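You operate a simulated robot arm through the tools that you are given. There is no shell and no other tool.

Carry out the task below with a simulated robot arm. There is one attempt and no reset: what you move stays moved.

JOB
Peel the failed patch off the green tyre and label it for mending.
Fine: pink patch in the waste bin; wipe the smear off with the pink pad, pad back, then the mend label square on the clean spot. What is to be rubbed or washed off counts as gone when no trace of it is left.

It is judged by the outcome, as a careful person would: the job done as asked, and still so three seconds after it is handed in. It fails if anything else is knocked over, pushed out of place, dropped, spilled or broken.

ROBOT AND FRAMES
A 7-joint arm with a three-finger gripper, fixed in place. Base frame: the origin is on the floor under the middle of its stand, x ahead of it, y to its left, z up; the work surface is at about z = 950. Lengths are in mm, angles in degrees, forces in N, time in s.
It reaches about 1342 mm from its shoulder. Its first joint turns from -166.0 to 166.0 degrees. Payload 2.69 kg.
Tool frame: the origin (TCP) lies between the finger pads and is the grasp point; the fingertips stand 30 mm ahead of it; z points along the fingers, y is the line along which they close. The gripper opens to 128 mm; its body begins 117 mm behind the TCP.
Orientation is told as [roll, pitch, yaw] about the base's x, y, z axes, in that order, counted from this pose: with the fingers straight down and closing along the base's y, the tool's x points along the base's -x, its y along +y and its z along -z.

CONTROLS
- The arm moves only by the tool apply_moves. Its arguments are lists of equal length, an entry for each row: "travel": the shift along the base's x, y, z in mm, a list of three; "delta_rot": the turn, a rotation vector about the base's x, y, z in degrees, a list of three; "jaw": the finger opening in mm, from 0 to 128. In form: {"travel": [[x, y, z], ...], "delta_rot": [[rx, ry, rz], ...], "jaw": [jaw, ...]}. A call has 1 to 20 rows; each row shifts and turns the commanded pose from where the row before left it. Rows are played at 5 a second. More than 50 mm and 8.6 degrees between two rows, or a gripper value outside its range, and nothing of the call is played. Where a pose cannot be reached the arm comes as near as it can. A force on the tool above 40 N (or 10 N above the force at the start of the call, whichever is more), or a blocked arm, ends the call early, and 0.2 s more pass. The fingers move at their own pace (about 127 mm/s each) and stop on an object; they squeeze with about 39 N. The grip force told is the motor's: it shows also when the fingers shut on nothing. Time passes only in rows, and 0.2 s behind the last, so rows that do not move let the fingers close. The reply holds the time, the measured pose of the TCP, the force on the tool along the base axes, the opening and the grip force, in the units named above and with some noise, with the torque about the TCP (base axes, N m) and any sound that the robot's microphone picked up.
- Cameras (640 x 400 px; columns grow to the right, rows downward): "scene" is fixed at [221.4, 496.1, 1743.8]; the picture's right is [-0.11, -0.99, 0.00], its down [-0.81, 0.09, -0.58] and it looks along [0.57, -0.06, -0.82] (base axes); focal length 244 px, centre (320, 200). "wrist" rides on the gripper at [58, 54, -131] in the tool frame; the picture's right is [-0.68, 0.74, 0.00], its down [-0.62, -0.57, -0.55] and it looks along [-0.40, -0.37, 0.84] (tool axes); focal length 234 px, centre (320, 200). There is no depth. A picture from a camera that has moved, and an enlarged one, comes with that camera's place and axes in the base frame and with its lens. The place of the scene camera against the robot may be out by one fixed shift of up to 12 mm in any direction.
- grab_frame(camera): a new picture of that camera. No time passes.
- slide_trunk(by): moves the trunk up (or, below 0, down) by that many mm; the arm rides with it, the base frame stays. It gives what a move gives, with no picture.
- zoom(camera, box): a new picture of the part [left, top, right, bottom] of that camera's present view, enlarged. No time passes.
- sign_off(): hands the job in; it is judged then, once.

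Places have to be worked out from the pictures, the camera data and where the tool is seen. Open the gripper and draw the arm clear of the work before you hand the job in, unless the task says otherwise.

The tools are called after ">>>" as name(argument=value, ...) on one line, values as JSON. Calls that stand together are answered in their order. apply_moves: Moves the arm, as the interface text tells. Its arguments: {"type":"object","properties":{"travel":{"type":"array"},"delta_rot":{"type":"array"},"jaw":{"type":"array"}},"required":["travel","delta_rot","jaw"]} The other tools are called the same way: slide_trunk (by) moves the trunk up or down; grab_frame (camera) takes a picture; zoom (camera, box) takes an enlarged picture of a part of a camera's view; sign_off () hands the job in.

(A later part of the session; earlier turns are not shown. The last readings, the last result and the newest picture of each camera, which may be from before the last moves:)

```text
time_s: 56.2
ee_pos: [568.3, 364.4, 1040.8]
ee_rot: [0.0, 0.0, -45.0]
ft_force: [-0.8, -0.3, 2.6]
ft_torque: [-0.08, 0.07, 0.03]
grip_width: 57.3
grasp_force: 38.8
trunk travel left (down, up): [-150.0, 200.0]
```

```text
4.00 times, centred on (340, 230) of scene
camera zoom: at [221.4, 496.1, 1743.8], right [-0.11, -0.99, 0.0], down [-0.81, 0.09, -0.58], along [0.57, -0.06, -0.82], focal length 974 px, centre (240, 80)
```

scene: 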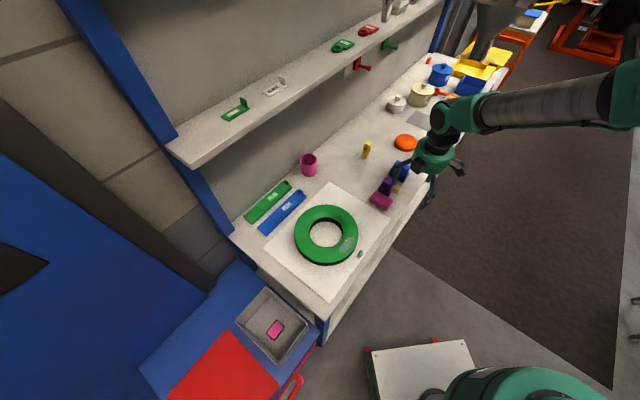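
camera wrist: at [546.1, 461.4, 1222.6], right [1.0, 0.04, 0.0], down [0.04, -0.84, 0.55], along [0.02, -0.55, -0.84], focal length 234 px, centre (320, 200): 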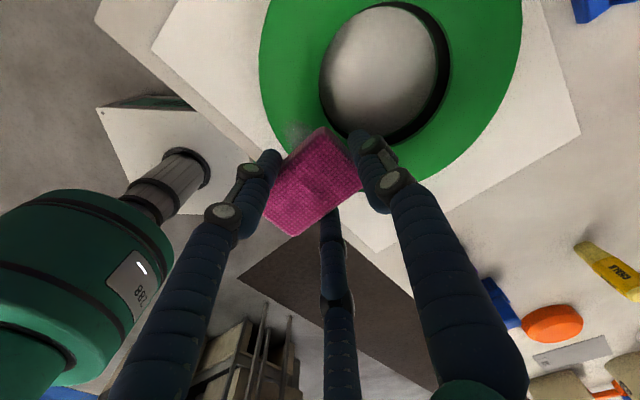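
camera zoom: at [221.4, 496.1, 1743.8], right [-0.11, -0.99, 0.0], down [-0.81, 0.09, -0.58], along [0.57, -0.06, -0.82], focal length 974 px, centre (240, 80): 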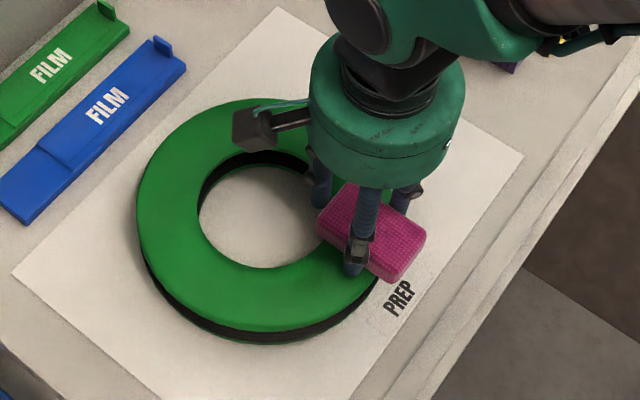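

The visible side looks clean. I lift and move the pad aside to inspect the whole spot.

>>> apply_moves(travel=[[0, 0, 20], [0, 0, 30], [25, -25, 20], [30, -30, 0], [30, -30, 0], [0, 0, 0]], delta_rot=[[0, 0, 0], [0, 0, 0], [0, 0, 0], [0, 0, 0], [0, 0, 0], [0, 0, 0]], jaw=[0, 0, 0, 0, 0, 0])

>>> zoom(camera="scene", box=[310, 215, 380, 270])

>>> grab_frame(camera="wrist")

```text
time_s: 57.6
ee_pos: [654.1, 279.3, 1113.6]
ee_rot: [0.1, -0.1, -45.0]
ft_force: [0.6, 0.3, -0.5]
ft_torque: [0.03, 0.05, 0.0]
grip_width: 56.8
grasp_force: 39.0
trunk travel left (down, up): [-150.0, 200.0]
```

```text
7.27 times, centred on (345, 242) of scene
camera zoom: at [221.4, 496.1, 1743.8], right [-0.11, -0.99, 0.0], down [-0.81, 0.09, -0.58], along [0.57, -0.06, -0.82], focal length 1771 px, centre (138, -109)
```

zoom: 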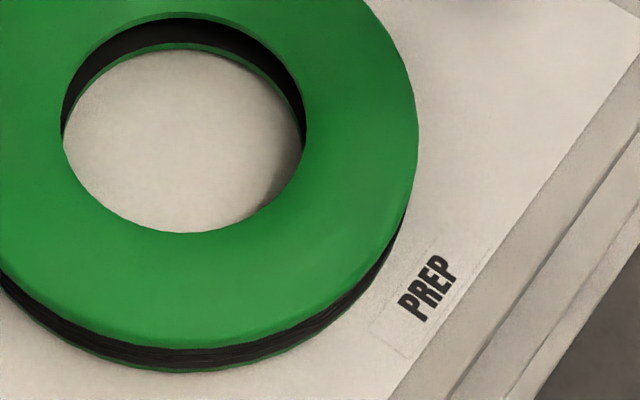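

```text
taken
camera wrist: at [650.7, 357.4, 1243.7], right [1.0, 0.04, 0.0], down [0.04, -0.84, 0.55], along [0.02, -0.55, -0.84], focal length 234 px, centre (320, 200)
```

wrist: 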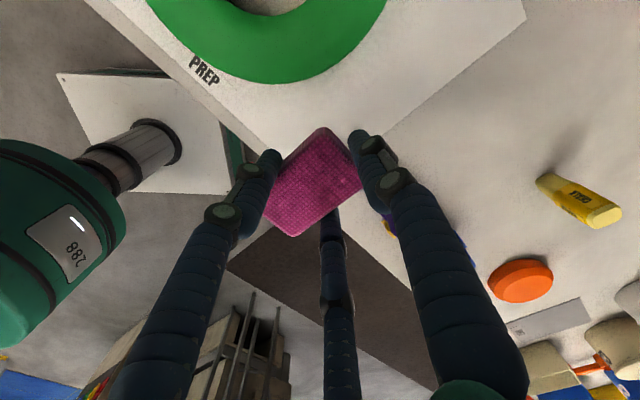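

The scene view shows clean green where the smear was. I'll look closer with both cameras for faint traces.

>>> zoom(camera="scene", box=[330, 225, 366, 258])

>>> zoom(camera="wrist", box=[150, 0, 260, 90])

```text
12.12 times, centred on (348, 242) of scene
camera zoom: at [221.4, 496.1, 1743.8], right [-0.11, -0.99, 0.0], down [-0.81, 0.09, -0.58], along [0.57, -0.06, -0.82], focal length 2952 px, centre (-19, -303)
```

zoom: 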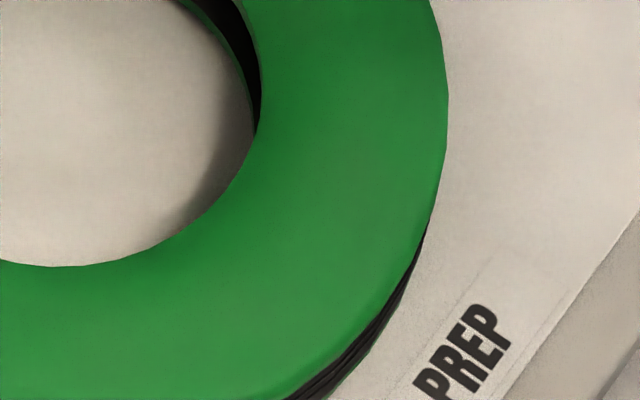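

```text
4.44 times, centred on (205, 45) of wrist
camera zoom: at [650.7, 357.4, 1243.7], right [1.0, 0.04, 0.0], down [0.04, -0.84, 0.55], along [0.02, -0.55, -0.84], focal length 1041 px, centre (831, 889)
```

zoom: 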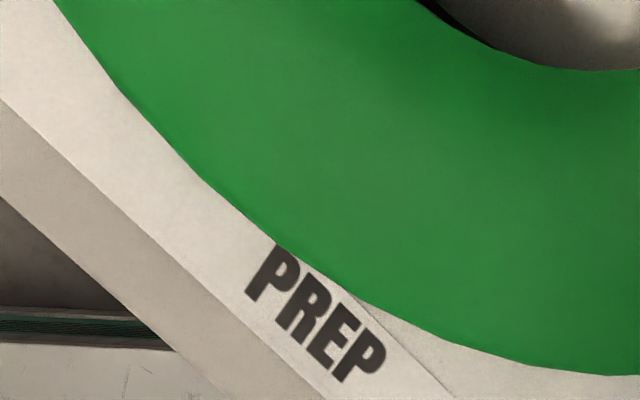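

There may be a very faint dull area left, and the last strokes pressed only lightly. I return and wipe again slightly firmer.

>>> apply_moves(travel=[[-34, 34, 0], [-34, 34, 0], [-33, 33, 0], [0, 0, -35], [0, 0, -25], [0, 0, -8], [0, 0, -2], [0, 0, -0.8], [0, 0, 0]], delta_rot=[[0, 0, 0], [0, 0, 0], [0, 0, 0], [0, 0, 0], [0, 0, 0], [0, 0, 0], [0, 0, 0], [0, 0, 0], [0, 0, 0]], jaw=[0, 0, 0, 0, 0, 0, 0, 0, 0])

```text
time_s: 59.6
ee_pos: [548.9, 381.1, 1042.2]
ee_rot: [0.0, 0.0, -45.1]
ft_force: [-0.6, -1.5, -0.7]
ft_torque: [0.0, -0.02, -0.02]
grip_width: 57.1
grasp_force: 38.6
trunk travel left (down, up): [-150.0, 200.0]
```

No contact yet; I lower further in small steps.

>>> apply_moves(travel=[[0, 0, -0.8], [0, 0, -0.8], [0, 0, 0]], delta_rot=[[0, 0, 0], [0, 0, 0], [0, 0, 0]], jaw=[0, 0, 0])

```text
time_s: 60.4
ee_pos: [550.1, 380.0, 1040.1]
ee_rot: [0.3, 0.1, -45.0]
ft_force: [-2.7, -5.4, 24.3]
ft_torque: [-0.47, 0.4, -0.03]
grip_width: 57.3
grasp_force: 39.2
trunk travel left (down, up): [-150.0, 200.0]
```

24 N is too firm; I ease up 0.8 mm and stroke.

>>> apply_moves(travel=[[0, 0, 0.8], [5, -5, 0], [5, -5, 0], [5, -5, 0], [5, -5, 0], [-5, 5, 0], [-5, 5, 0], [-5, 5, 0], [-5, 5, 0], [-5, 5, 0], [-5, 5, 0], [-5, 5, 0], [-5, 5, 0], [0, 0, 0]], delta_rot=[[0, 0, 0], [0, 0, 0], [0, 0, 0], [0, 0, 0], [0, 0, 0], [0, 0, 0], [0, 0, 0], [0, 0, 0], [0, 0, 0], [0, 0, 0], [0, 0, 0], [0, 0, 0], [0, 0, 0], [0, 0, 0]], jaw=[0, 0, 0, 0, 0, 0, 0, 0, 0, 0, 0, 0, 0, 0])

```text
time_s: 63.4
ee_pos: [529.9, 401.2, 1039.1]
ee_rot: [0.0, 0.0, -45.0]
ft_force: [7.7, -4.9, 16.8]
ft_torque: [-0.13, -0.13, -0.02]
grip_width: 57.2
grasp_force: 38.1
trunk travel left (down, up): [-150.0, 200.0]
```

Good pressure (17 N); slightly ease and do more strokes with radial offsets, then check the tyre hasn't shifted.

>>> apply_moves(travel=[[0, 0, 0.4], [5, -5, 0], [5, -5, 0], [5, -5, 0], [5, -5, 0], [5, -5, 0], [5, -5, 0], [5, -5, 0], [5, -5, 0], [4, 4, 0], [-5, 5, 0], [-5, 5, 0], [-5, 5, 0], [-5, 5, 0], [-5, 5, 0], [-5, 5, 0], [-5, 5, 0], [-5, 5, 0], [-4, -4, 0], [0, 0, 0]], delta_rot=[[0, 0, 0], [0, 0, 0], [0, 0, 0], [0, 0, 0], [0, 0, 0], [0, 0, 0], [0, 0, 0], [0, 0, 0], [0, 0, 0], [0, 0, 0], [0, 0, 0], [0, 0, 0], [0, 0, 0], [0, 0, 0], [0, 0, 0], [0, 0, 0], [0, 0, 0], [0, 0, 0], [0, 0, 0], [0, 0, 0]], jaw=[0, 0, 0, 0, 0, 0, 0, 0, 0, 0, 0, 0, 0, 0, 0, 0, 0, 0, 0, 0])

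>>> zoom(camera="scene", box=[280, 180, 400, 280])

```text
time_s: 67.6
ee_pos: [528.9, 401.7, 1039.5]
ee_rot: [0.1, 0.1, -45.0]
ft_force: [-0.4, 5.5, 10.6]
ft_torque: [0.2, 0.11, 0.01]
grip_width: 57.1
grasp_force: 38.6
trunk travel left (down, up): [-150.0, 200.0]
```

```text
4.00 times, centred on (340, 230) of scene
camera zoom: at [221.4, 496.1, 1743.8], right [-0.11, -0.99, 0.0], down [-0.81, 0.09, -0.58], along [0.57, -0.06, -0.82], focal length 974 px, centre (240, 80)
```

zoom: 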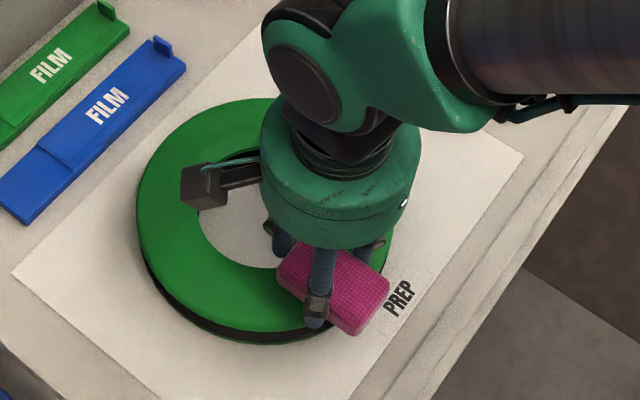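

Tyre is unmoved. One more pass shifted outward, then lift off and inspect.

>>> apply_moves(travel=[[-3, -3, 0], [5, -5, 0], [5, -5, 0], [5, -5, 0], [5, -5, 0], [5, -5, 0], [5, -5, 0], [5, -5, 0], [5, -5, 0], [3, 3, 0], [-5, 5, 0], [-5, 5, 0], [-5, 5, 0], [-5, 5, 0], [-5, 5, 0], [5, -5, 0], [5, -5, 0], [5, -5, 0], [5, -5, 0], [5, -5, 0]], delta_rot=[[0, 0, 0], [0, 0, 0], [0, 0, 0], [0, 0, 0], [0, 0, 0], [0, 0, 0], [0, 0, 0], [0, 0, 0], [0, 0, 0], [0, 0, 0], [0, 0, 0], [0, 0, 0], [0, 0, 0], [0, 0, 0], [0, 0, 0], [0, 0, 0], [0, 0, 0], [0, 0, 0], [0, 0, 0], [0, 0, 0]], jaw=[0, 0, 0, 0, 0, 0, 0, 0, 0, 0, 0, 0, 0, 0, 0, 0, 0, 0, 0, 0])

>>> apply_moves(travel=[[0, 0, 20], [0, 0, 30], [25, -25, 20], [30, -30, 0], [30, -30, 0], [0, 0, 0]], delta_rot=[[0, 0, 0], [0, 0, 0], [0, 0, 0], [0, 0, 0], [0, 0, 0], [0, 0, 0]], jaw=[0, 0, 0, 0, 0, 0])

>>> zoom(camera="scene", box=[330, 225, 366, 258])

>>> zoom(camera="scene", box=[280, 180, 400, 280])

>>> zoom(camera="wrist", box=[150, 0, 260, 90])

```text
time_s: 71.8
ee_pos: [568.1, 361.3, 1040.7]
ee_rot: [0.1, 0.0, -45.0]
ft_force: [-1.4, 0.7, 4.8]
ft_torque: [0.01, 0.02, -0.01]
grip_width: 56.9
grasp_force: 39.2
trunk travel left (down, up): [-150.0, 200.0]
```

```text
time_s: 73.2
ee_pos: [659.0, 277.9, 1105.9]
ee_rot: [0.0, 0.0, -45.1]
ft_force: [0.6, -0.4, -0.8]
ft_torque: [0.02, 0.0, -0.02]
grip_width: 57.0
grasp_force: 39.1
trunk travel left (down, up): [-150.0, 200.0]
```

```text
12.12 times, centred on (348, 242) of scene
camera zoom: at [221.4, 496.1, 1743.8], right [-0.11, -0.99, 0.0], down [-0.81, 0.09, -0.58], along [0.57, -0.06, -0.82], focal length 2952 px, centre (-19, -303)
```

zoom: 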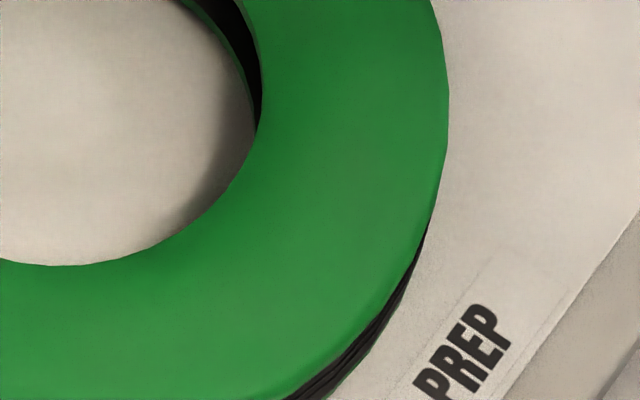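

```text
4.00 times, centred on (340, 230) of scene
camera zoom: at [221.4, 496.1, 1743.8], right [-0.11, -0.99, 0.0], down [-0.81, 0.09, -0.58], along [0.57, -0.06, -0.82], focal length 974 px, centre (240, 80)
```

zoom: 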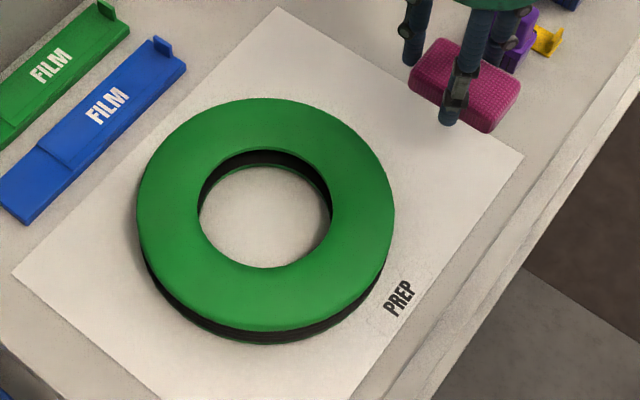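

```text
4.44 times, centred on (205, 45) of wrist
camera zoom: at [653.8, 356.3, 1236.5], right [1.0, 0.04, 0.0], down [0.04, -0.84, 0.55], along [0.02, -0.55, -0.84], focal length 1041 px, centre (831, 889)
```

zoom: 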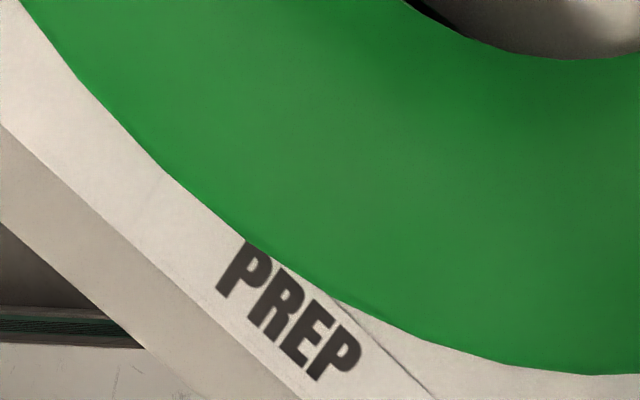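

The tyre sits exactly as before and the spot looks clean; I want one closer look with the wrist camera before returning the pad.

>>> apply_moves(travel=[[-31, 37, 0], [-31, 37, 0], [0, 0, 0]], delta_rot=[[0, 0, 0], [0, 0, 0], [0, 0, 0]], jaw=[0, 0, 0])

>>> grab_frame(camera="wrist")

>>> zoom(camera="wrist", box=[220, 50, 340, 140])

```text
time_s: 74.0
ee_pos: [591.7, 353.9, 1110.9]
ee_rot: [0.0, -0.1, -44.9]
ft_force: [-1.5, 0.4, -0.5]
ft_torque: [-0.09, -0.05, -0.04]
grip_width: 56.9
grasp_force: 38.7
trunk travel left (down, up): [-150.0, 200.0]
```

```text
taken
camera wrist: at [587.1, 432.7, 1241.3], right [1.0, 0.04, 0.0], down [0.04, -0.83, 0.55], along [0.02, -0.55, -0.84], focal length 234 px, centre (320, 200)
```

wrist: 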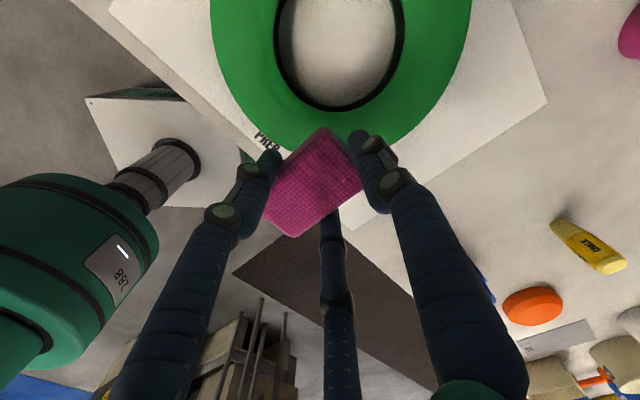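

```text
4.44 times, centred on (280, 95) of wrist
camera zoom: at [587.1, 432.7, 1241.3], right [1.0, 0.04, 0.0], down [0.04, -0.83, 0.55], along [0.02, -0.55, -0.84], focal length 1041 px, centre (498, 667)
```

zoom: 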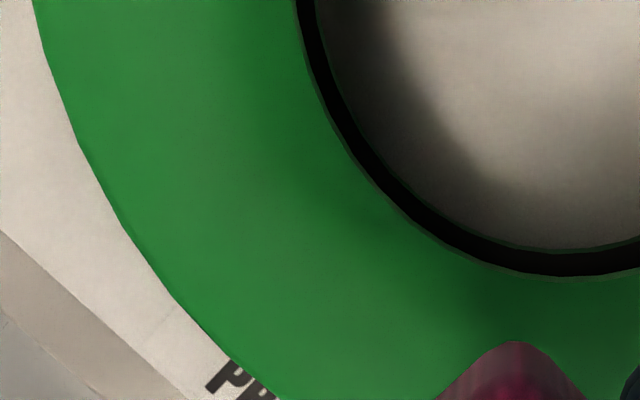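

The spot is evenly green with no smear left. Now I carry the pad back above where I lifted it and lower it to just above the bench.

>>> apply_moves(travel=[[22.6, -33.2, 0], [22.6, -33.2, 0], [22.6, -33.2, 0], [22.6, -33.2, 0], [22.6, -33.2, 0], [0, 0, -40], [0, 0, -40], [0, 0, -25], [0, 0, -12], [0, 0, 0]], delta_rot=[[0, 0, 0], [0, 0, 0], [0, 0, 0], [0, 0, 0], [0, 0, 0], [0, 0, 0], [0, 0, 0], [0, 0, 0], [0, 0, 0], [0, 0, 0]], jaw=[0, 0, 0, 0, 0, 0, 0, 0, 0, 0])

>>> zoom(camera="scene", box=[360, 150, 430, 215])

>>> zoom(camera="wrist", box=[200, 60, 440, 260])

```text
time_s: 76.2
ee_pos: [707.4, 183.4, 994.1]
ee_rot: [-0.1, 0.0, -44.9]
ft_force: [0.5, 0.2, -0.1]
ft_torque: [0.01, 0.02, 0.0]
grip_width: 56.8
grasp_force: 38.7
trunk travel left (down, up): [-150.0, 200.0]
```

```text
6.15 times, centred on (395, 182) of scene
camera zoom: at [221.4, 496.1, 1743.8], right [-0.11, -0.99, 0.0], down [-0.81, 0.09, -0.58], along [0.57, -0.06, -0.82], focal length 1499 px, centre (-142, 308)
```

zoom: 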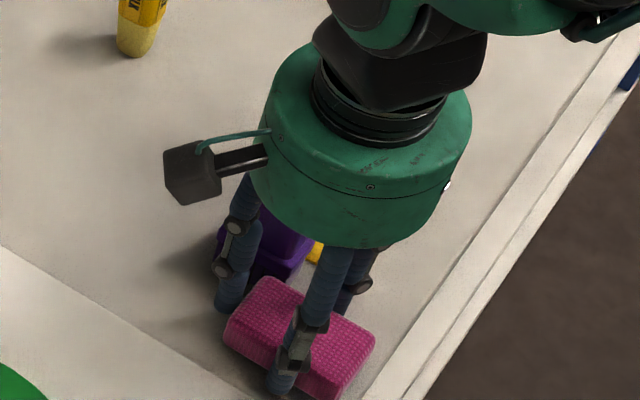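

```text
2.00 times, centred on (320, 160) of wrist
camera zoom: at [703.1, 262.4, 1124.6], right [1.0, 0.04, 0.0], down [0.04, -0.84, 0.55], along [0.02, -0.55, -0.84], focal length 468 px, centre (320, 280)
```

zoom: 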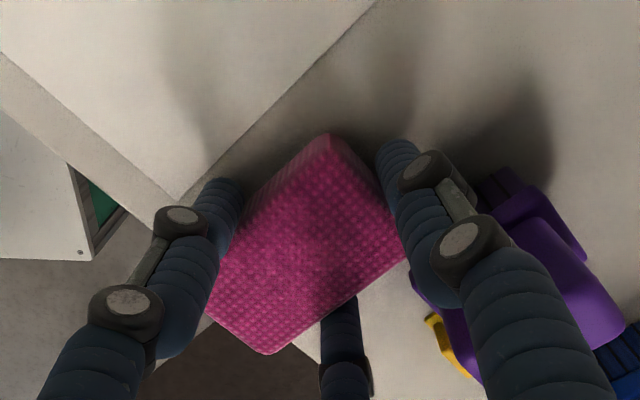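

Just above the bench. I shift ~10 mm toward the wall (still clear of the brush) so the later push-back is shorter, then lower to contact.

>>> apply_moves(travel=[[3, 4, 0], [3, 4, 0], [0, 0, -2], [0, 0, -1.5], [0, 0, -1], [0, 0, -0.7], [0, 0, 0]], delta_rot=[[0, 0, 0], [0, 0, 0], [0, 0, 0], [0, 0, 0], [0, 0, 0], [0, 0, 0], [0, 0, 0]], jaw=[0, 0, 0, 0, 0, 0, 0])

```text
time_s: 77.8
ee_pos: [713.1, 193.5, 986.7]
ee_rot: [0.0, 0.0, -45.0]
ft_force: [-0.4, -0.7, 0.5]
ft_torque: [0.0, -0.01, 0.02]
grip_width: 57.1
grasp_force: 38.9
trunk travel left (down, up): [-150.0, 200.0]
```

No contact yet; I lower by small steps until a light touch.

>>> apply_moves(travel=[[0, 0, -0.8], [0, 0, -0.8], [0, 0, 0]], delta_rot=[[0, 0, 0], [0, 0, 0], [0, 0, 0]], jaw=[0, 0, 0])

```text
time_s: 78.6
ee_pos: [713.1, 191.8, 985.3]
ee_rot: [0.0, 0.0, -45.0]
ft_force: [-0.8, 0.9, 0.0]
ft_torque: [0.01, -0.03, -0.02]
grip_width: 56.9
grasp_force: 39.4
trunk travel left (down, up): [-150.0, 200.0]
```

>>> apply_moves(travel=[[0, 0, -0.8], [0, 0, -0.8], [0, 0, 0]], delta_rot=[[0, 0, 0], [0, 0, 0], [0, 0, 0]], jaw=[0, 0, 0])

>>> zoom(camera="scene", box=[360, 150, 430, 215])

```text
time_s: 79.4
ee_pos: [713.2, 192.5, 985.8]
ee_rot: [0.1, -0.1, -45.0]
ft_force: [-2.5, 0.7, 15.2]
ft_torque: [-0.26, 0.41, -0.01]
grip_width: 57.0
grasp_force: 39.4
trunk travel left (down, up): [-150.0, 200.0]
```

```text
6.15 times, centred on (395, 182) of scene
camera zoom: at [221.4, 496.1, 1743.8], right [-0.11, -0.99, 0.0], down [-0.81, 0.09, -0.58], along [0.57, -0.06, -0.82], focal length 1499 px, centre (-142, 308)
```

zoom: 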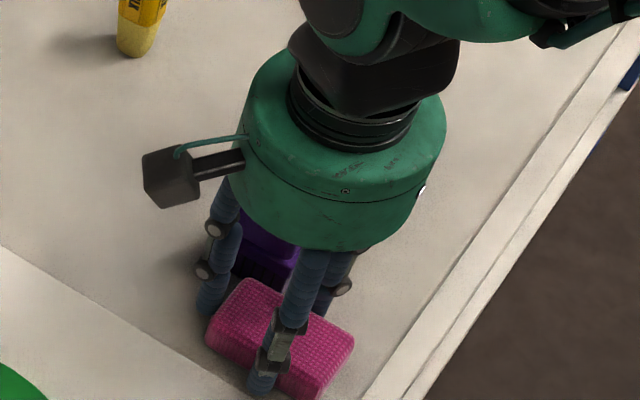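

The pad is on the bench. I relax the press, open to 76 mm and rise straight up.

>>> apply_moves(travel=[[0, 0, 0.6], [0, 0, 0], [0, 0, 0], [0, 0, 20], [0, 0, 35], [0, 0, 40], [0, 0, 25], [0, 0, 0]], delta_rot=[[0, 0, 0], [0, 0, 0], [0, 0, 0], [0, 0, 0], [0, 0, 0], [0, 0, 0], [0, 0, 0], [0, 0, 0]], jaw=[57, 74, 74, 74, 74, 74, 128, 128])

>>> grab_frame(camera="wrist")

>>> zoom(camera="wrist", box=[230, 100, 400, 250])

>>> zoom(camera="scene", box=[360, 150, 430, 215])

```text
time_s: 81.2
ee_pos: [711.9, 193.8, 1105.1]
ee_rot: [0.0, 0.0, -45.0]
ft_force: [0.0, -0.2, -0.2]
ft_torque: [0.01, -0.06, 0.0]
grip_width: 127.9
grasp_force: 0.0
trunk travel left (down, up): [-150.0, 200.0]
```

```text
taken
camera wrist: at [707.6, 272.2, 1236.3], right [1.0, 0.04, 0.0], down [0.04, -0.84, 0.55], along [0.02, -0.55, -0.84], focal length 234 px, centre (320, 200)
```

wrist: 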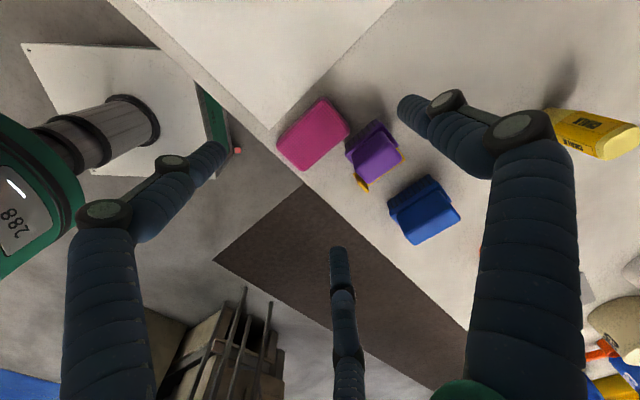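

```text
2.67 times, centred on (315, 175) of wrist
camera zoom: at [707.6, 272.2, 1236.3], right [1.0, 0.04, 0.0], down [0.04, -0.84, 0.55], along [0.02, -0.55, -0.84], focal length 624 px, centre (333, 267)
```

zoom: 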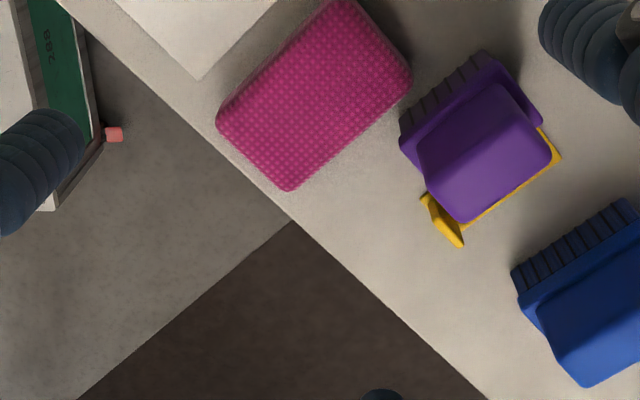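

```text
6.15 times, centred on (395, 182) of scene
camera zoom: at [221.4, 496.1, 1743.8], right [-0.11, -0.99, 0.0], down [-0.81, 0.09, -0.58], along [0.57, -0.06, -0.82], focal length 1499 px, centre (-142, 308)
```

zoom: 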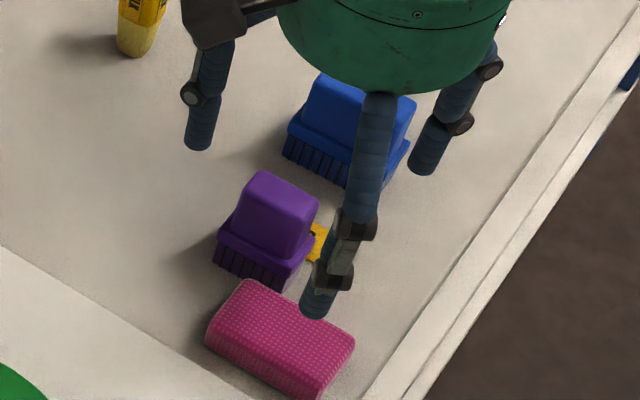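

The pad is released, square, and the brush untouched. To push it back to its original spot (~32 mm toward the wall) I rotate to yaw 15° so two closed fingers lead, and come down in front of its front end.

>>> apply_moves(travel=[[-6, -6, 0], [-6, -6, 0], [-6, -6, 0], [-6, -6, 0], [-6, -6, 0], [-6, -6, 0], [-6, -6, 0], [-5.7, -5.2, 0], [0, 0, -40], [0, 0, -40], [0, 0, -15], [0, 0, 0]], delta_rot=[[0, 0, 7.5], [0, 0, 7.5], [0, 0, 7.5], [0, 0, 7.5], [0, 0, 7.5], [0, 0, 7.5], [0, 0, 7.5], [0, 0, 7.5], [0, 0, 0], [0, 0, 0], [0, 0, 0], [0, 0, 0]], jaw=[100, 60, 30, 0, 0, 0, 0, 0, 0, 0, 0, 0])

>>> zoom(camera="wrist", box=[200, 60, 440, 260])

>>> zoom(camera="scene", box=[360, 150, 430, 215])

```text
time_s: 83.8
ee_pos: [663.8, 148.7, 1007.2]
ee_rot: [-0.1, 0.0, 15.0]
ft_force: [-0.2, 0.1, -0.3]
ft_torque: [-0.02, -0.05, 0.04]
grip_width: 2.1
grasp_force: 31.6
trunk travel left (down, up): [-150.0, 200.0]
```

```text
2.00 times, centred on (320, 160) of wrist
camera zoom: at [592.0, 184.4, 1138.4], right [0.46, 0.89, 0.0], down [0.74, -0.39, 0.55], along [0.49, -0.25, -0.84], focal length 468 px, centre (320, 280)
```

zoom: 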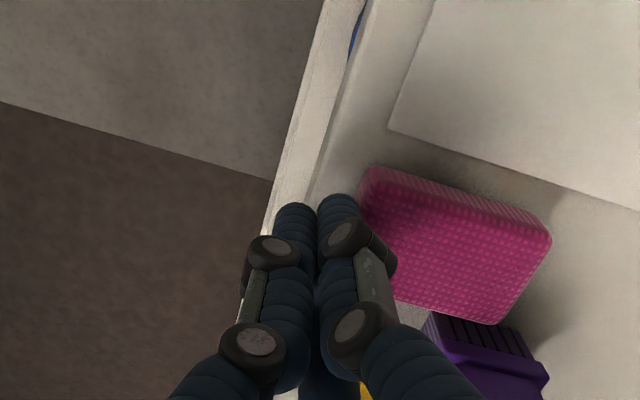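

```text
6.15 times, centred on (395, 182) of scene
camera zoom: at [221.4, 496.1, 1743.8], right [-0.11, -0.99, 0.0], down [-0.81, 0.09, -0.58], along [0.57, -0.06, -0.82], focal length 1499 px, centre (-142, 308)
```

zoom: 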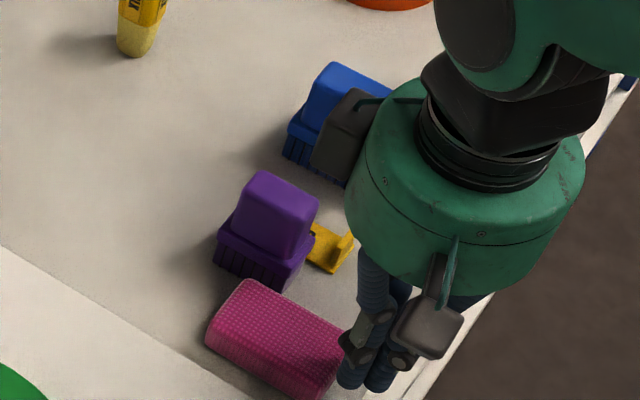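

The closed fingers are just in front of the pad's front end. I back off 3 mm, lower to near the bench, and push in small steps toward the wall.

>>> apply_moves(travel=[[-1.5, -2.8, 0], [0, 0, -12], [0, 0, -11.5], [0, 0, 0]], delta_rot=[[0, 0, 0], [0, 0, 0], [0, 0, 0], [0, 0, 0]], jaw=[0, 0, 0, 0])

>>> zoom(camera="wrist", box=[200, 60, 440, 260])

>>> zoom(camera="scene", box=[360, 150, 430, 215])

```text
time_s: 84.8
ee_pos: [662.6, 142.1, 985.2]
ee_rot: [-0.1, 0.0, 15.0]
ft_force: [0.7, -0.4, -0.4]
ft_torque: [-0.02, 0.0, 0.0]
grip_width: 2.3
grasp_force: 31.5
trunk travel left (down, up): [-150.0, 200.0]
```

```text
2.00 times, centred on (320, 160) of wrist
camera zoom: at [591.4, 178.9, 1116.4], right [0.46, 0.89, 0.0], down [0.74, -0.39, 0.55], along [0.49, -0.25, -0.84], focal length 468 px, centre (320, 280)
```

zoom: 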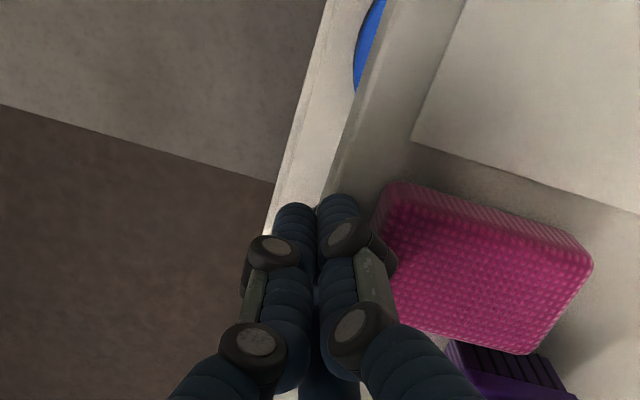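

```text
6.15 times, centred on (395, 182) of scene
camera zoom: at [221.4, 496.1, 1743.8], right [-0.11, -0.99, 0.0], down [-0.81, 0.09, -0.58], along [0.57, -0.06, -0.82], focal length 1499 px, centre (-142, 308)
```

zoom: 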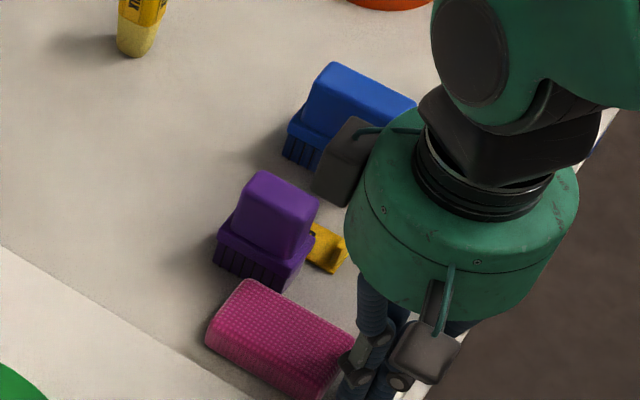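

Ready behind the pad's front end; I push ~28 mm first, then compare with the original picture.

>>> apply_moves(travel=[[4, 4, 0], [3.5, 3.5, 0], [3.5, 3.5, 0], [3.5, 3.5, 0], [3.5, 3.5, 0], [2, 2, 0], [0, 0, 0]], delta_rot=[[0, 0, 0], [0, 0, 0], [0, 0, 0], [0, 0, 0], [0, 0, 0], [0, 0, 0], [0, 0, 0]], jaw=[0, 0, 0, 0, 0, 0, 0])

>>> zoom(camera="wrist", box=[200, 60, 440, 260])

>>> zoom(camera="scene", box=[360, 150, 430, 215])

```text
time_s: 86.4
ee_pos: [682.3, 160.6, 986.4]
ee_rot: [0.1, 0.0, 14.9]
ft_force: [-0.3, -0.2, -0.3]
ft_torque: [0.02, 0.0, -0.01]
grip_width: 1.8
grasp_force: 31.2
trunk travel left (down, up): [-150.0, 200.0]
```

```text
2.00 times, centred on (320, 160) of wrist
camera zoom: at [612.0, 198.0, 1117.0], right [0.46, 0.89, 0.0], down [0.74, -0.39, 0.55], along [0.49, -0.25, -0.84], focal length 468 px, centre (320, 280)
```

zoom: 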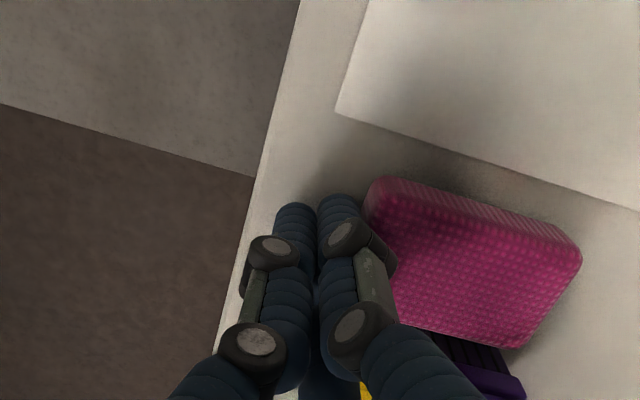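

```text
6.15 times, centred on (395, 182) of scene
camera zoom: at [221.4, 496.1, 1743.8], right [-0.11, -0.99, 0.0], down [-0.81, 0.09, -0.58], along [0.57, -0.06, -0.82], focal length 1499 px, centre (-142, 308)
```

zoom: 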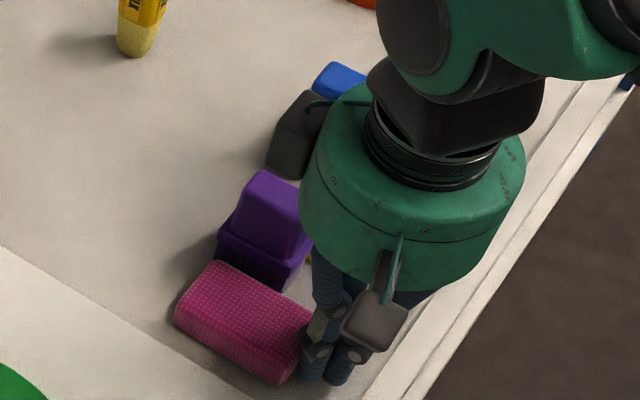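

About 10 mm remain to match the original position. I push that last bit.

>>> apply_moves(travel=[[2.5, 2.5, 0], [2.5, 2.5, 0], [2, 2, 0], [0, 0, 0]], delta_rot=[[0, 0, 0], [0, 0, 0], [0, 0, 0], [0, 0, 0]], jaw=[0, 0, 0, 0])

>>> zoom(camera="scene", box=[360, 150, 430, 215])

```text
time_s: 87.4
ee_pos: [690.2, 169.8, 985.7]
ee_rot: [0.0, 0.1, 14.9]
ft_force: [-0.1, -0.2, 0.5]
ft_torque: [-0.01, -0.02, 0.01]
grip_width: 2.1
grasp_force: 31.0
trunk travel left (down, up): [-150.0, 200.0]
```

```text
6.15 times, centred on (395, 182) of scene
camera zoom: at [221.4, 496.1, 1743.8], right [-0.11, -0.99, 0.0], down [-0.81, 0.09, -0.58], along [0.57, -0.06, -0.82], focal length 1499 px, centre (-142, 308)
```

zoom: 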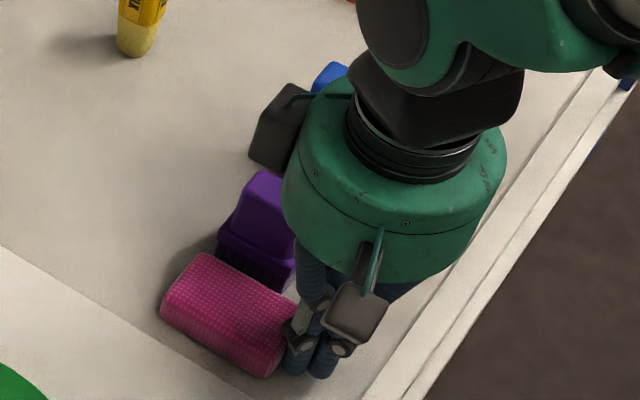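

The pad's outline matches its original place. I back away and rise, then verify.

>>> apply_moves(travel=[[-7, -7, 0], [0, 0, 40], [0, 0, 45], [0, 0, 40], [-10, 0, 0], [0, 0, 0]], delta_rot=[[0, 0, 0], [0, 0, 0], [0, 0, 0], [0, 0, 0], [0, 0, 0], [0, 0, 0]], jaw=[0, 0, 0, 0, 60, 128])

>>> grab_frame(camera="wrist")

>>> zoom(camera="scene", box=[360, 150, 430, 215])

```text
time_s: 88.8
ee_pos: [672.6, 161.3, 1111.8]
ee_rot: [0.0, 0.0, 15.0]
ft_force: [0.2, 0.0, 0.4]
ft_torque: [-0.01, 0.0, 0.02]
grip_width: 127.4
grasp_force: 0.2
trunk travel left (down, up): [-150.0, 200.0]
```

```text
taken
camera wrist: at [601.8, 198.5, 1243.6], right [0.46, 0.89, 0.0], down [0.74, -0.39, 0.55], along [0.49, -0.25, -0.84], focal length 234 px, centre (320, 200)
```

wrist: 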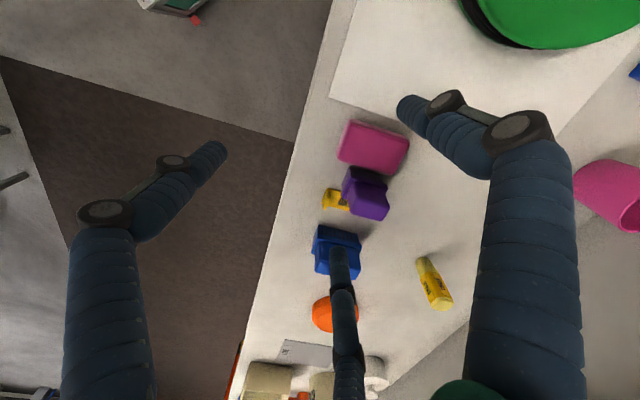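

```text
6.15 times, centred on (395, 182) of scene
camera zoom: at [221.4, 496.1, 1743.8], right [-0.11, -0.99, 0.0], down [-0.81, 0.09, -0.58], along [0.57, -0.06, -0.82], focal length 1499 px, centre (-142, 308)
```

zoom: 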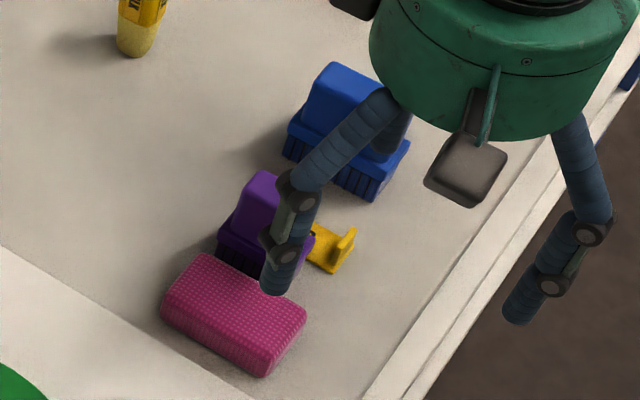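

The pad is back within about a millimetre of its start and everything else is in place. Now the MEND label: tab centre at about (769.4, 119.4). I rotate to yaw −45° (thumb on wall side), move over it, and come down partway with jaw 44.

>>> apply_moves(travel=[[11.8, -5.5, 0], [11.8, -5.5, 0], [11.8, -5.5, 0], [11.8, -5.5, 0], [11.8, -5.6, 0], [11.8, -5.6, 0], [11.8, -5.6, 0], [12, -5.6, 0], [0, 0, -40], [0, 0, -40], [0, 0, 0]], delta_rot=[[0, 0, -7.5], [0, 0, -7.5], [0, 0, -7.5], [0, 0, -7.5], [0, 0, -7.5], [0, 0, -7.5], [0, 0, -7.5], [0, 0, -7.5], [0, 0, 0], [0, 0, 0], [0, 0, 0]], jaw=[128, 128, 100, 80, 60, 44, 44, 44, 44, 44, 44])

>>> grab_frame(camera="wrist")

>>> zoom(camera="wrist", box=[230, 80, 410, 230])

>>> zoom(camera="scene", box=[360, 140, 440, 215])

```text
time_s: 91.2
ee_pos: [769.0, 115.5, 1029.6]
ee_rot: [0.0, 0.0, -45.0]
ft_force: [0.8, -0.1, 0.1]
ft_torque: [-0.01, 0.05, -0.01]
grip_width: 44.0
grasp_force: 0.0
trunk travel left (down, up): [-150.0, 200.0]
```

```text
taken
camera wrist: at [764.5, 195.1, 1160.5], right [1.0, 0.04, 0.0], down [0.04, -0.84, 0.55], along [0.02, -0.55, -0.84], focal length 234 px, centre (320, 200)
```

wrist: 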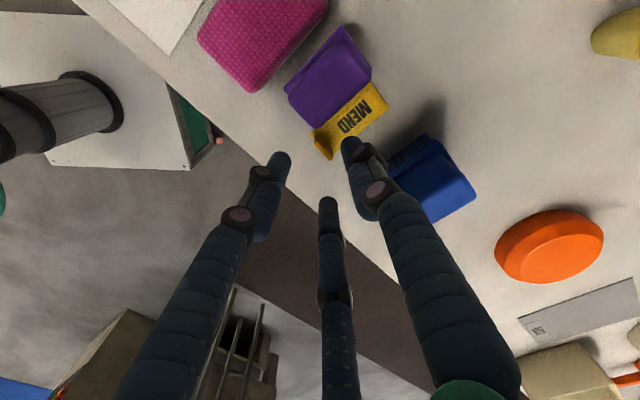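

```text
2.67 times, centred on (320, 155) of wrist
camera zoom: at [764.5, 195.1, 1160.5], right [1.0, 0.04, 0.0], down [0.04, -0.84, 0.55], along [0.02, -0.55, -0.84], focal length 624 px, centre (320, 320)
```

zoom: 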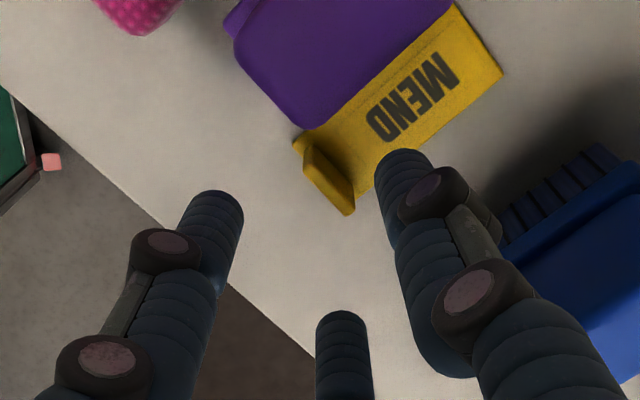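

```text
5.33 times, centred on (400, 178) of scene
camera zoom: at [221.4, 496.1, 1743.8], right [-0.11, -0.99, 0.0], down [-0.81, 0.09, -0.58], along [0.57, -0.06, -0.82], focal length 1299 px, centre (-107, 320)
```

zoom: 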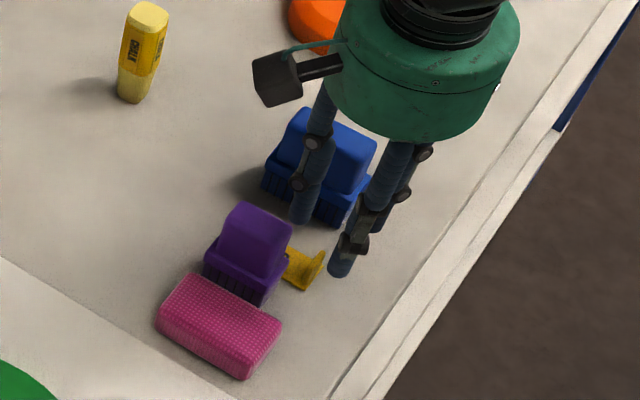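

The tab is between the fingers, slightly toward the thumb, as wanted. I'll lower to just above the tab and re-check.

>>> apply_moves(travel=[[0.7, 0.7, -12], [0, 0, -12], [0, 0, 0]], delta_rot=[[0, 0, 0], [0, 0, 0], [0, 0, 0]], jaw=[44, 44, 44])

>>> zoom(camera="wrist", box=[230, 80, 410, 230])

>>> zoom(camera="scene", box=[370, 160, 420, 205])

```text
time_s: 92.0
ee_pos: [769.3, 117.7, 1007.1]
ee_rot: [0.0, 0.0, -45.0]
ft_force: [0.2, -0.9, 0.6]
ft_torque: [-0.01, 0.03, 0.0]
grip_width: 44.0
grasp_force: 0.0
trunk travel left (down, up): [-150.0, 200.0]
```

```text
2.67 times, centred on (320, 155) of wrist
camera zoom: at [765.2, 195.7, 1137.2], right [1.0, 0.04, 0.0], down [0.04, -0.84, 0.55], along [0.02, -0.55, -0.84], focal length 624 px, centre (320, 320)
```

zoom: 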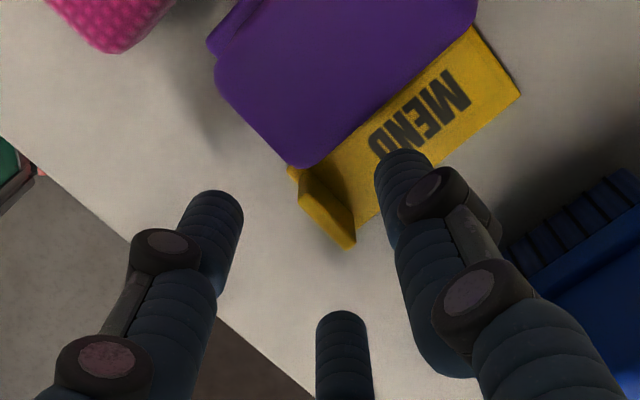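

```text
8.89 times, centred on (395, 182) of scene
camera zoom: at [221.4, 496.1, 1743.8], right [-0.11, -0.99, 0.0], down [-0.81, 0.09, -0.58], along [0.57, -0.06, -0.82], focal length 2165 px, centre (-347, 356)
```

zoom: 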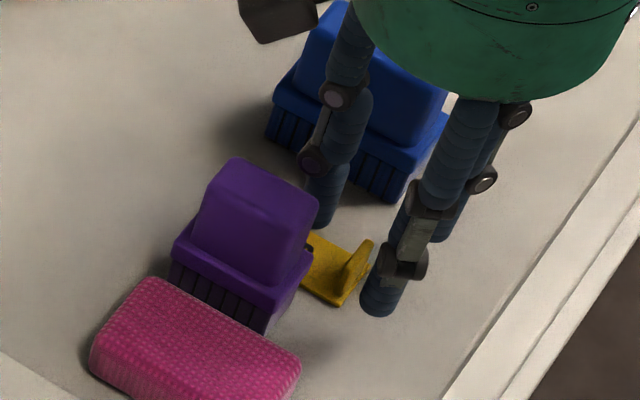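

Good alignment: tab at about 3 mm toward the thumb from the axis. I descend to tips ~4 mm above the label and close.

>>> apply_moves(travel=[[0, 0, -10], [0, 0, -8], [0, 0, 0], [0, 0, 0], [0, 0, 0]], delta_rot=[[0, 0, 0], [0, 0, 0], [0, 0, 0], [0, 0, 0], [0, 0, 0]], jaw=[44, 44, 30, 0, 0])

>>> zoom(camera="wrist", box=[230, 80, 410, 230])

>>> zoom(camera="scene", box=[370, 160, 420, 205])

```text
time_s: 93.2
ee_pos: [767.4, 118.0, 989.3]
ee_rot: [0.0, 0.1, -45.0]
ft_force: [0.3, -0.1, 0.1]
ft_torque: [-0.02, 0.01, -0.05]
grip_width: 5.8
grasp_force: 32.9
trunk travel left (down, up): [-150.0, 200.0]
```

```text
2.67 times, centred on (320, 155) of wrist
camera zoom: at [763.6, 196.9, 1119.8], right [1.0, 0.04, 0.0], down [0.04, -0.84, 0.55], along [0.02, -0.55, -0.84], focal length 624 px, centre (320, 320)
```

zoom: 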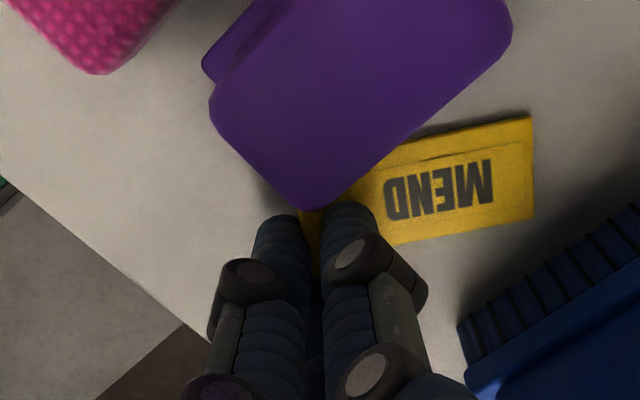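

```text
8.89 times, centred on (395, 182) of scene
camera zoom: at [221.4, 496.1, 1743.8], right [-0.11, -0.99, 0.0], down [-0.81, 0.09, -0.58], along [0.57, -0.06, -0.82], focal length 2165 px, centre (-347, 356)
```

zoom: 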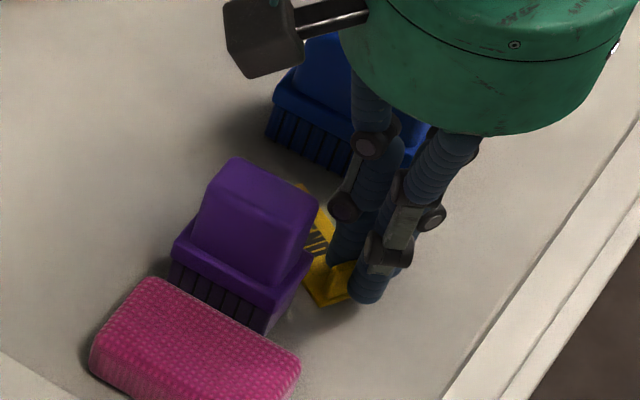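

Closing rotated the label: the tab slipped askew between the fingers. I open again and look at its new orientation before re-gripping squarely.

>>> apply_moves(travel=[[0, 0, 0], [0, 0, 0], [0, 0, 0]], delta_rot=[[0, 0, 0], [0, 0, 0], [0, 0, 0]], jaw=[30, 44, 44])

>>> zoom(camera="wrist", box=[230, 80, 410, 230])

>>> zoom(camera="scene", box=[370, 160, 420, 205])

```text
time_s: 94.0
ee_pos: [768.7, 117.6, 989.3]
ee_rot: [0.0, 0.0, -45.0]
ft_force: [-0.6, 0.0, 0.5]
ft_torque: [-0.04, 0.05, 0.02]
grip_width: 44.1
grasp_force: 0.0
trunk travel left (down, up): [-150.0, 200.0]
```

```text
2.67 times, centred on (320, 155) of wrist
camera zoom: at [763.6, 196.9, 1119.8], right [1.0, 0.04, 0.0], down [0.04, -0.84, 0.55], along [0.02, -0.55, -0.84], focal length 624 px, centre (320, 320)
```

zoom: 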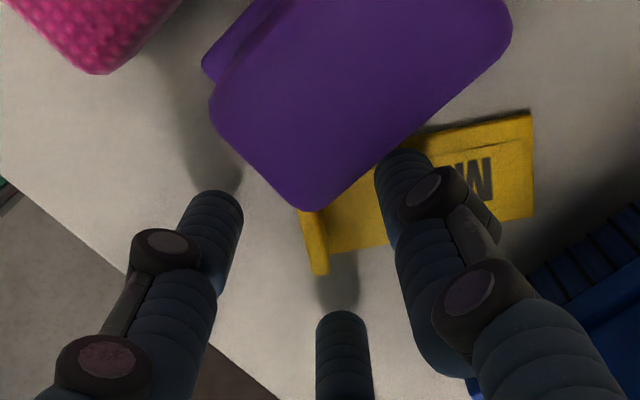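

```text
8.89 times, centred on (395, 182) of scene
camera zoom: at [221.4, 496.1, 1743.8], right [-0.11, -0.99, 0.0], down [-0.81, 0.09, -0.58], along [0.57, -0.06, -0.82], focal length 2165 px, centre (-347, 356)
```

zoom: 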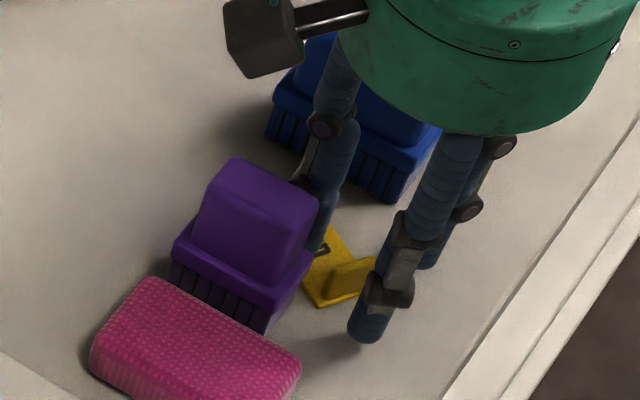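

The label turned about 29° so its tab naturally nests between thumb and one finger with the third at its edge — a stable seat for this hand. It's clear of both brushes, so I close again in that seat and check.

>>> apply_moves(travel=[[0, 0, 0], [0, 0, 0], [0, 0, 0]], delta_rot=[[0, 0, 0], [0, 0, 0], [0, 0, 0]], jaw=[20, 0, 0])

>>> zoom(camera="wrist", box=[230, 80, 410, 230])

>>> zoom(camera="scene", box=[370, 160, 420, 205])

```text
time_s: 94.8
ee_pos: [767.7, 119.1, 987.8]
ee_rot: [0.0, 0.0, -45.0]
ft_force: [-0.5, -0.4, 0.8]
ft_torque: [0.02, 0.0, -0.02]
grip_width: 6.2
grasp_force: 33.2
trunk travel left (down, up): [-150.0, 200.0]
```

```text
2.67 times, centred on (320, 155) of wrist
camera zoom: at [763.6, 196.9, 1119.8], right [1.0, 0.04, 0.0], down [0.04, -0.84, 0.55], along [0.02, -0.55, -0.84], focal length 624 px, centre (320, 320)
```

zoom: 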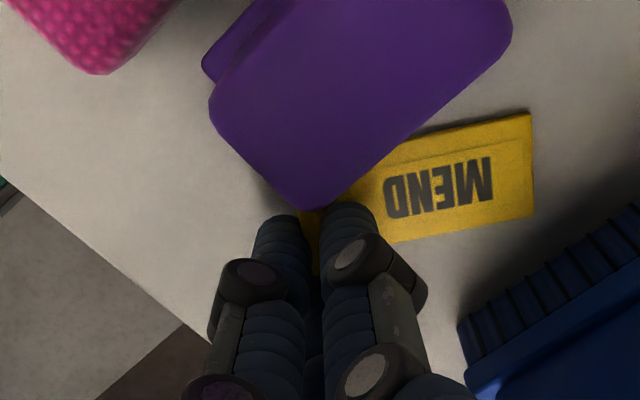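

```text
8.89 times, centred on (395, 182) of scene
camera zoom: at [221.4, 496.1, 1743.8], right [-0.11, -0.99, 0.0], down [-0.81, 0.09, -0.58], along [0.57, -0.06, -0.82], focal length 2165 px, centre (-347, 356)
```

zoom: 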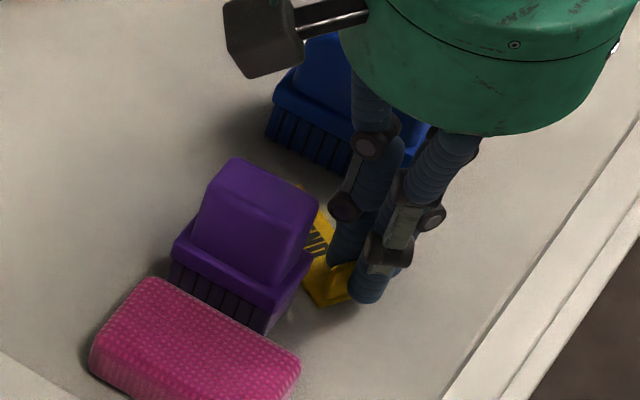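

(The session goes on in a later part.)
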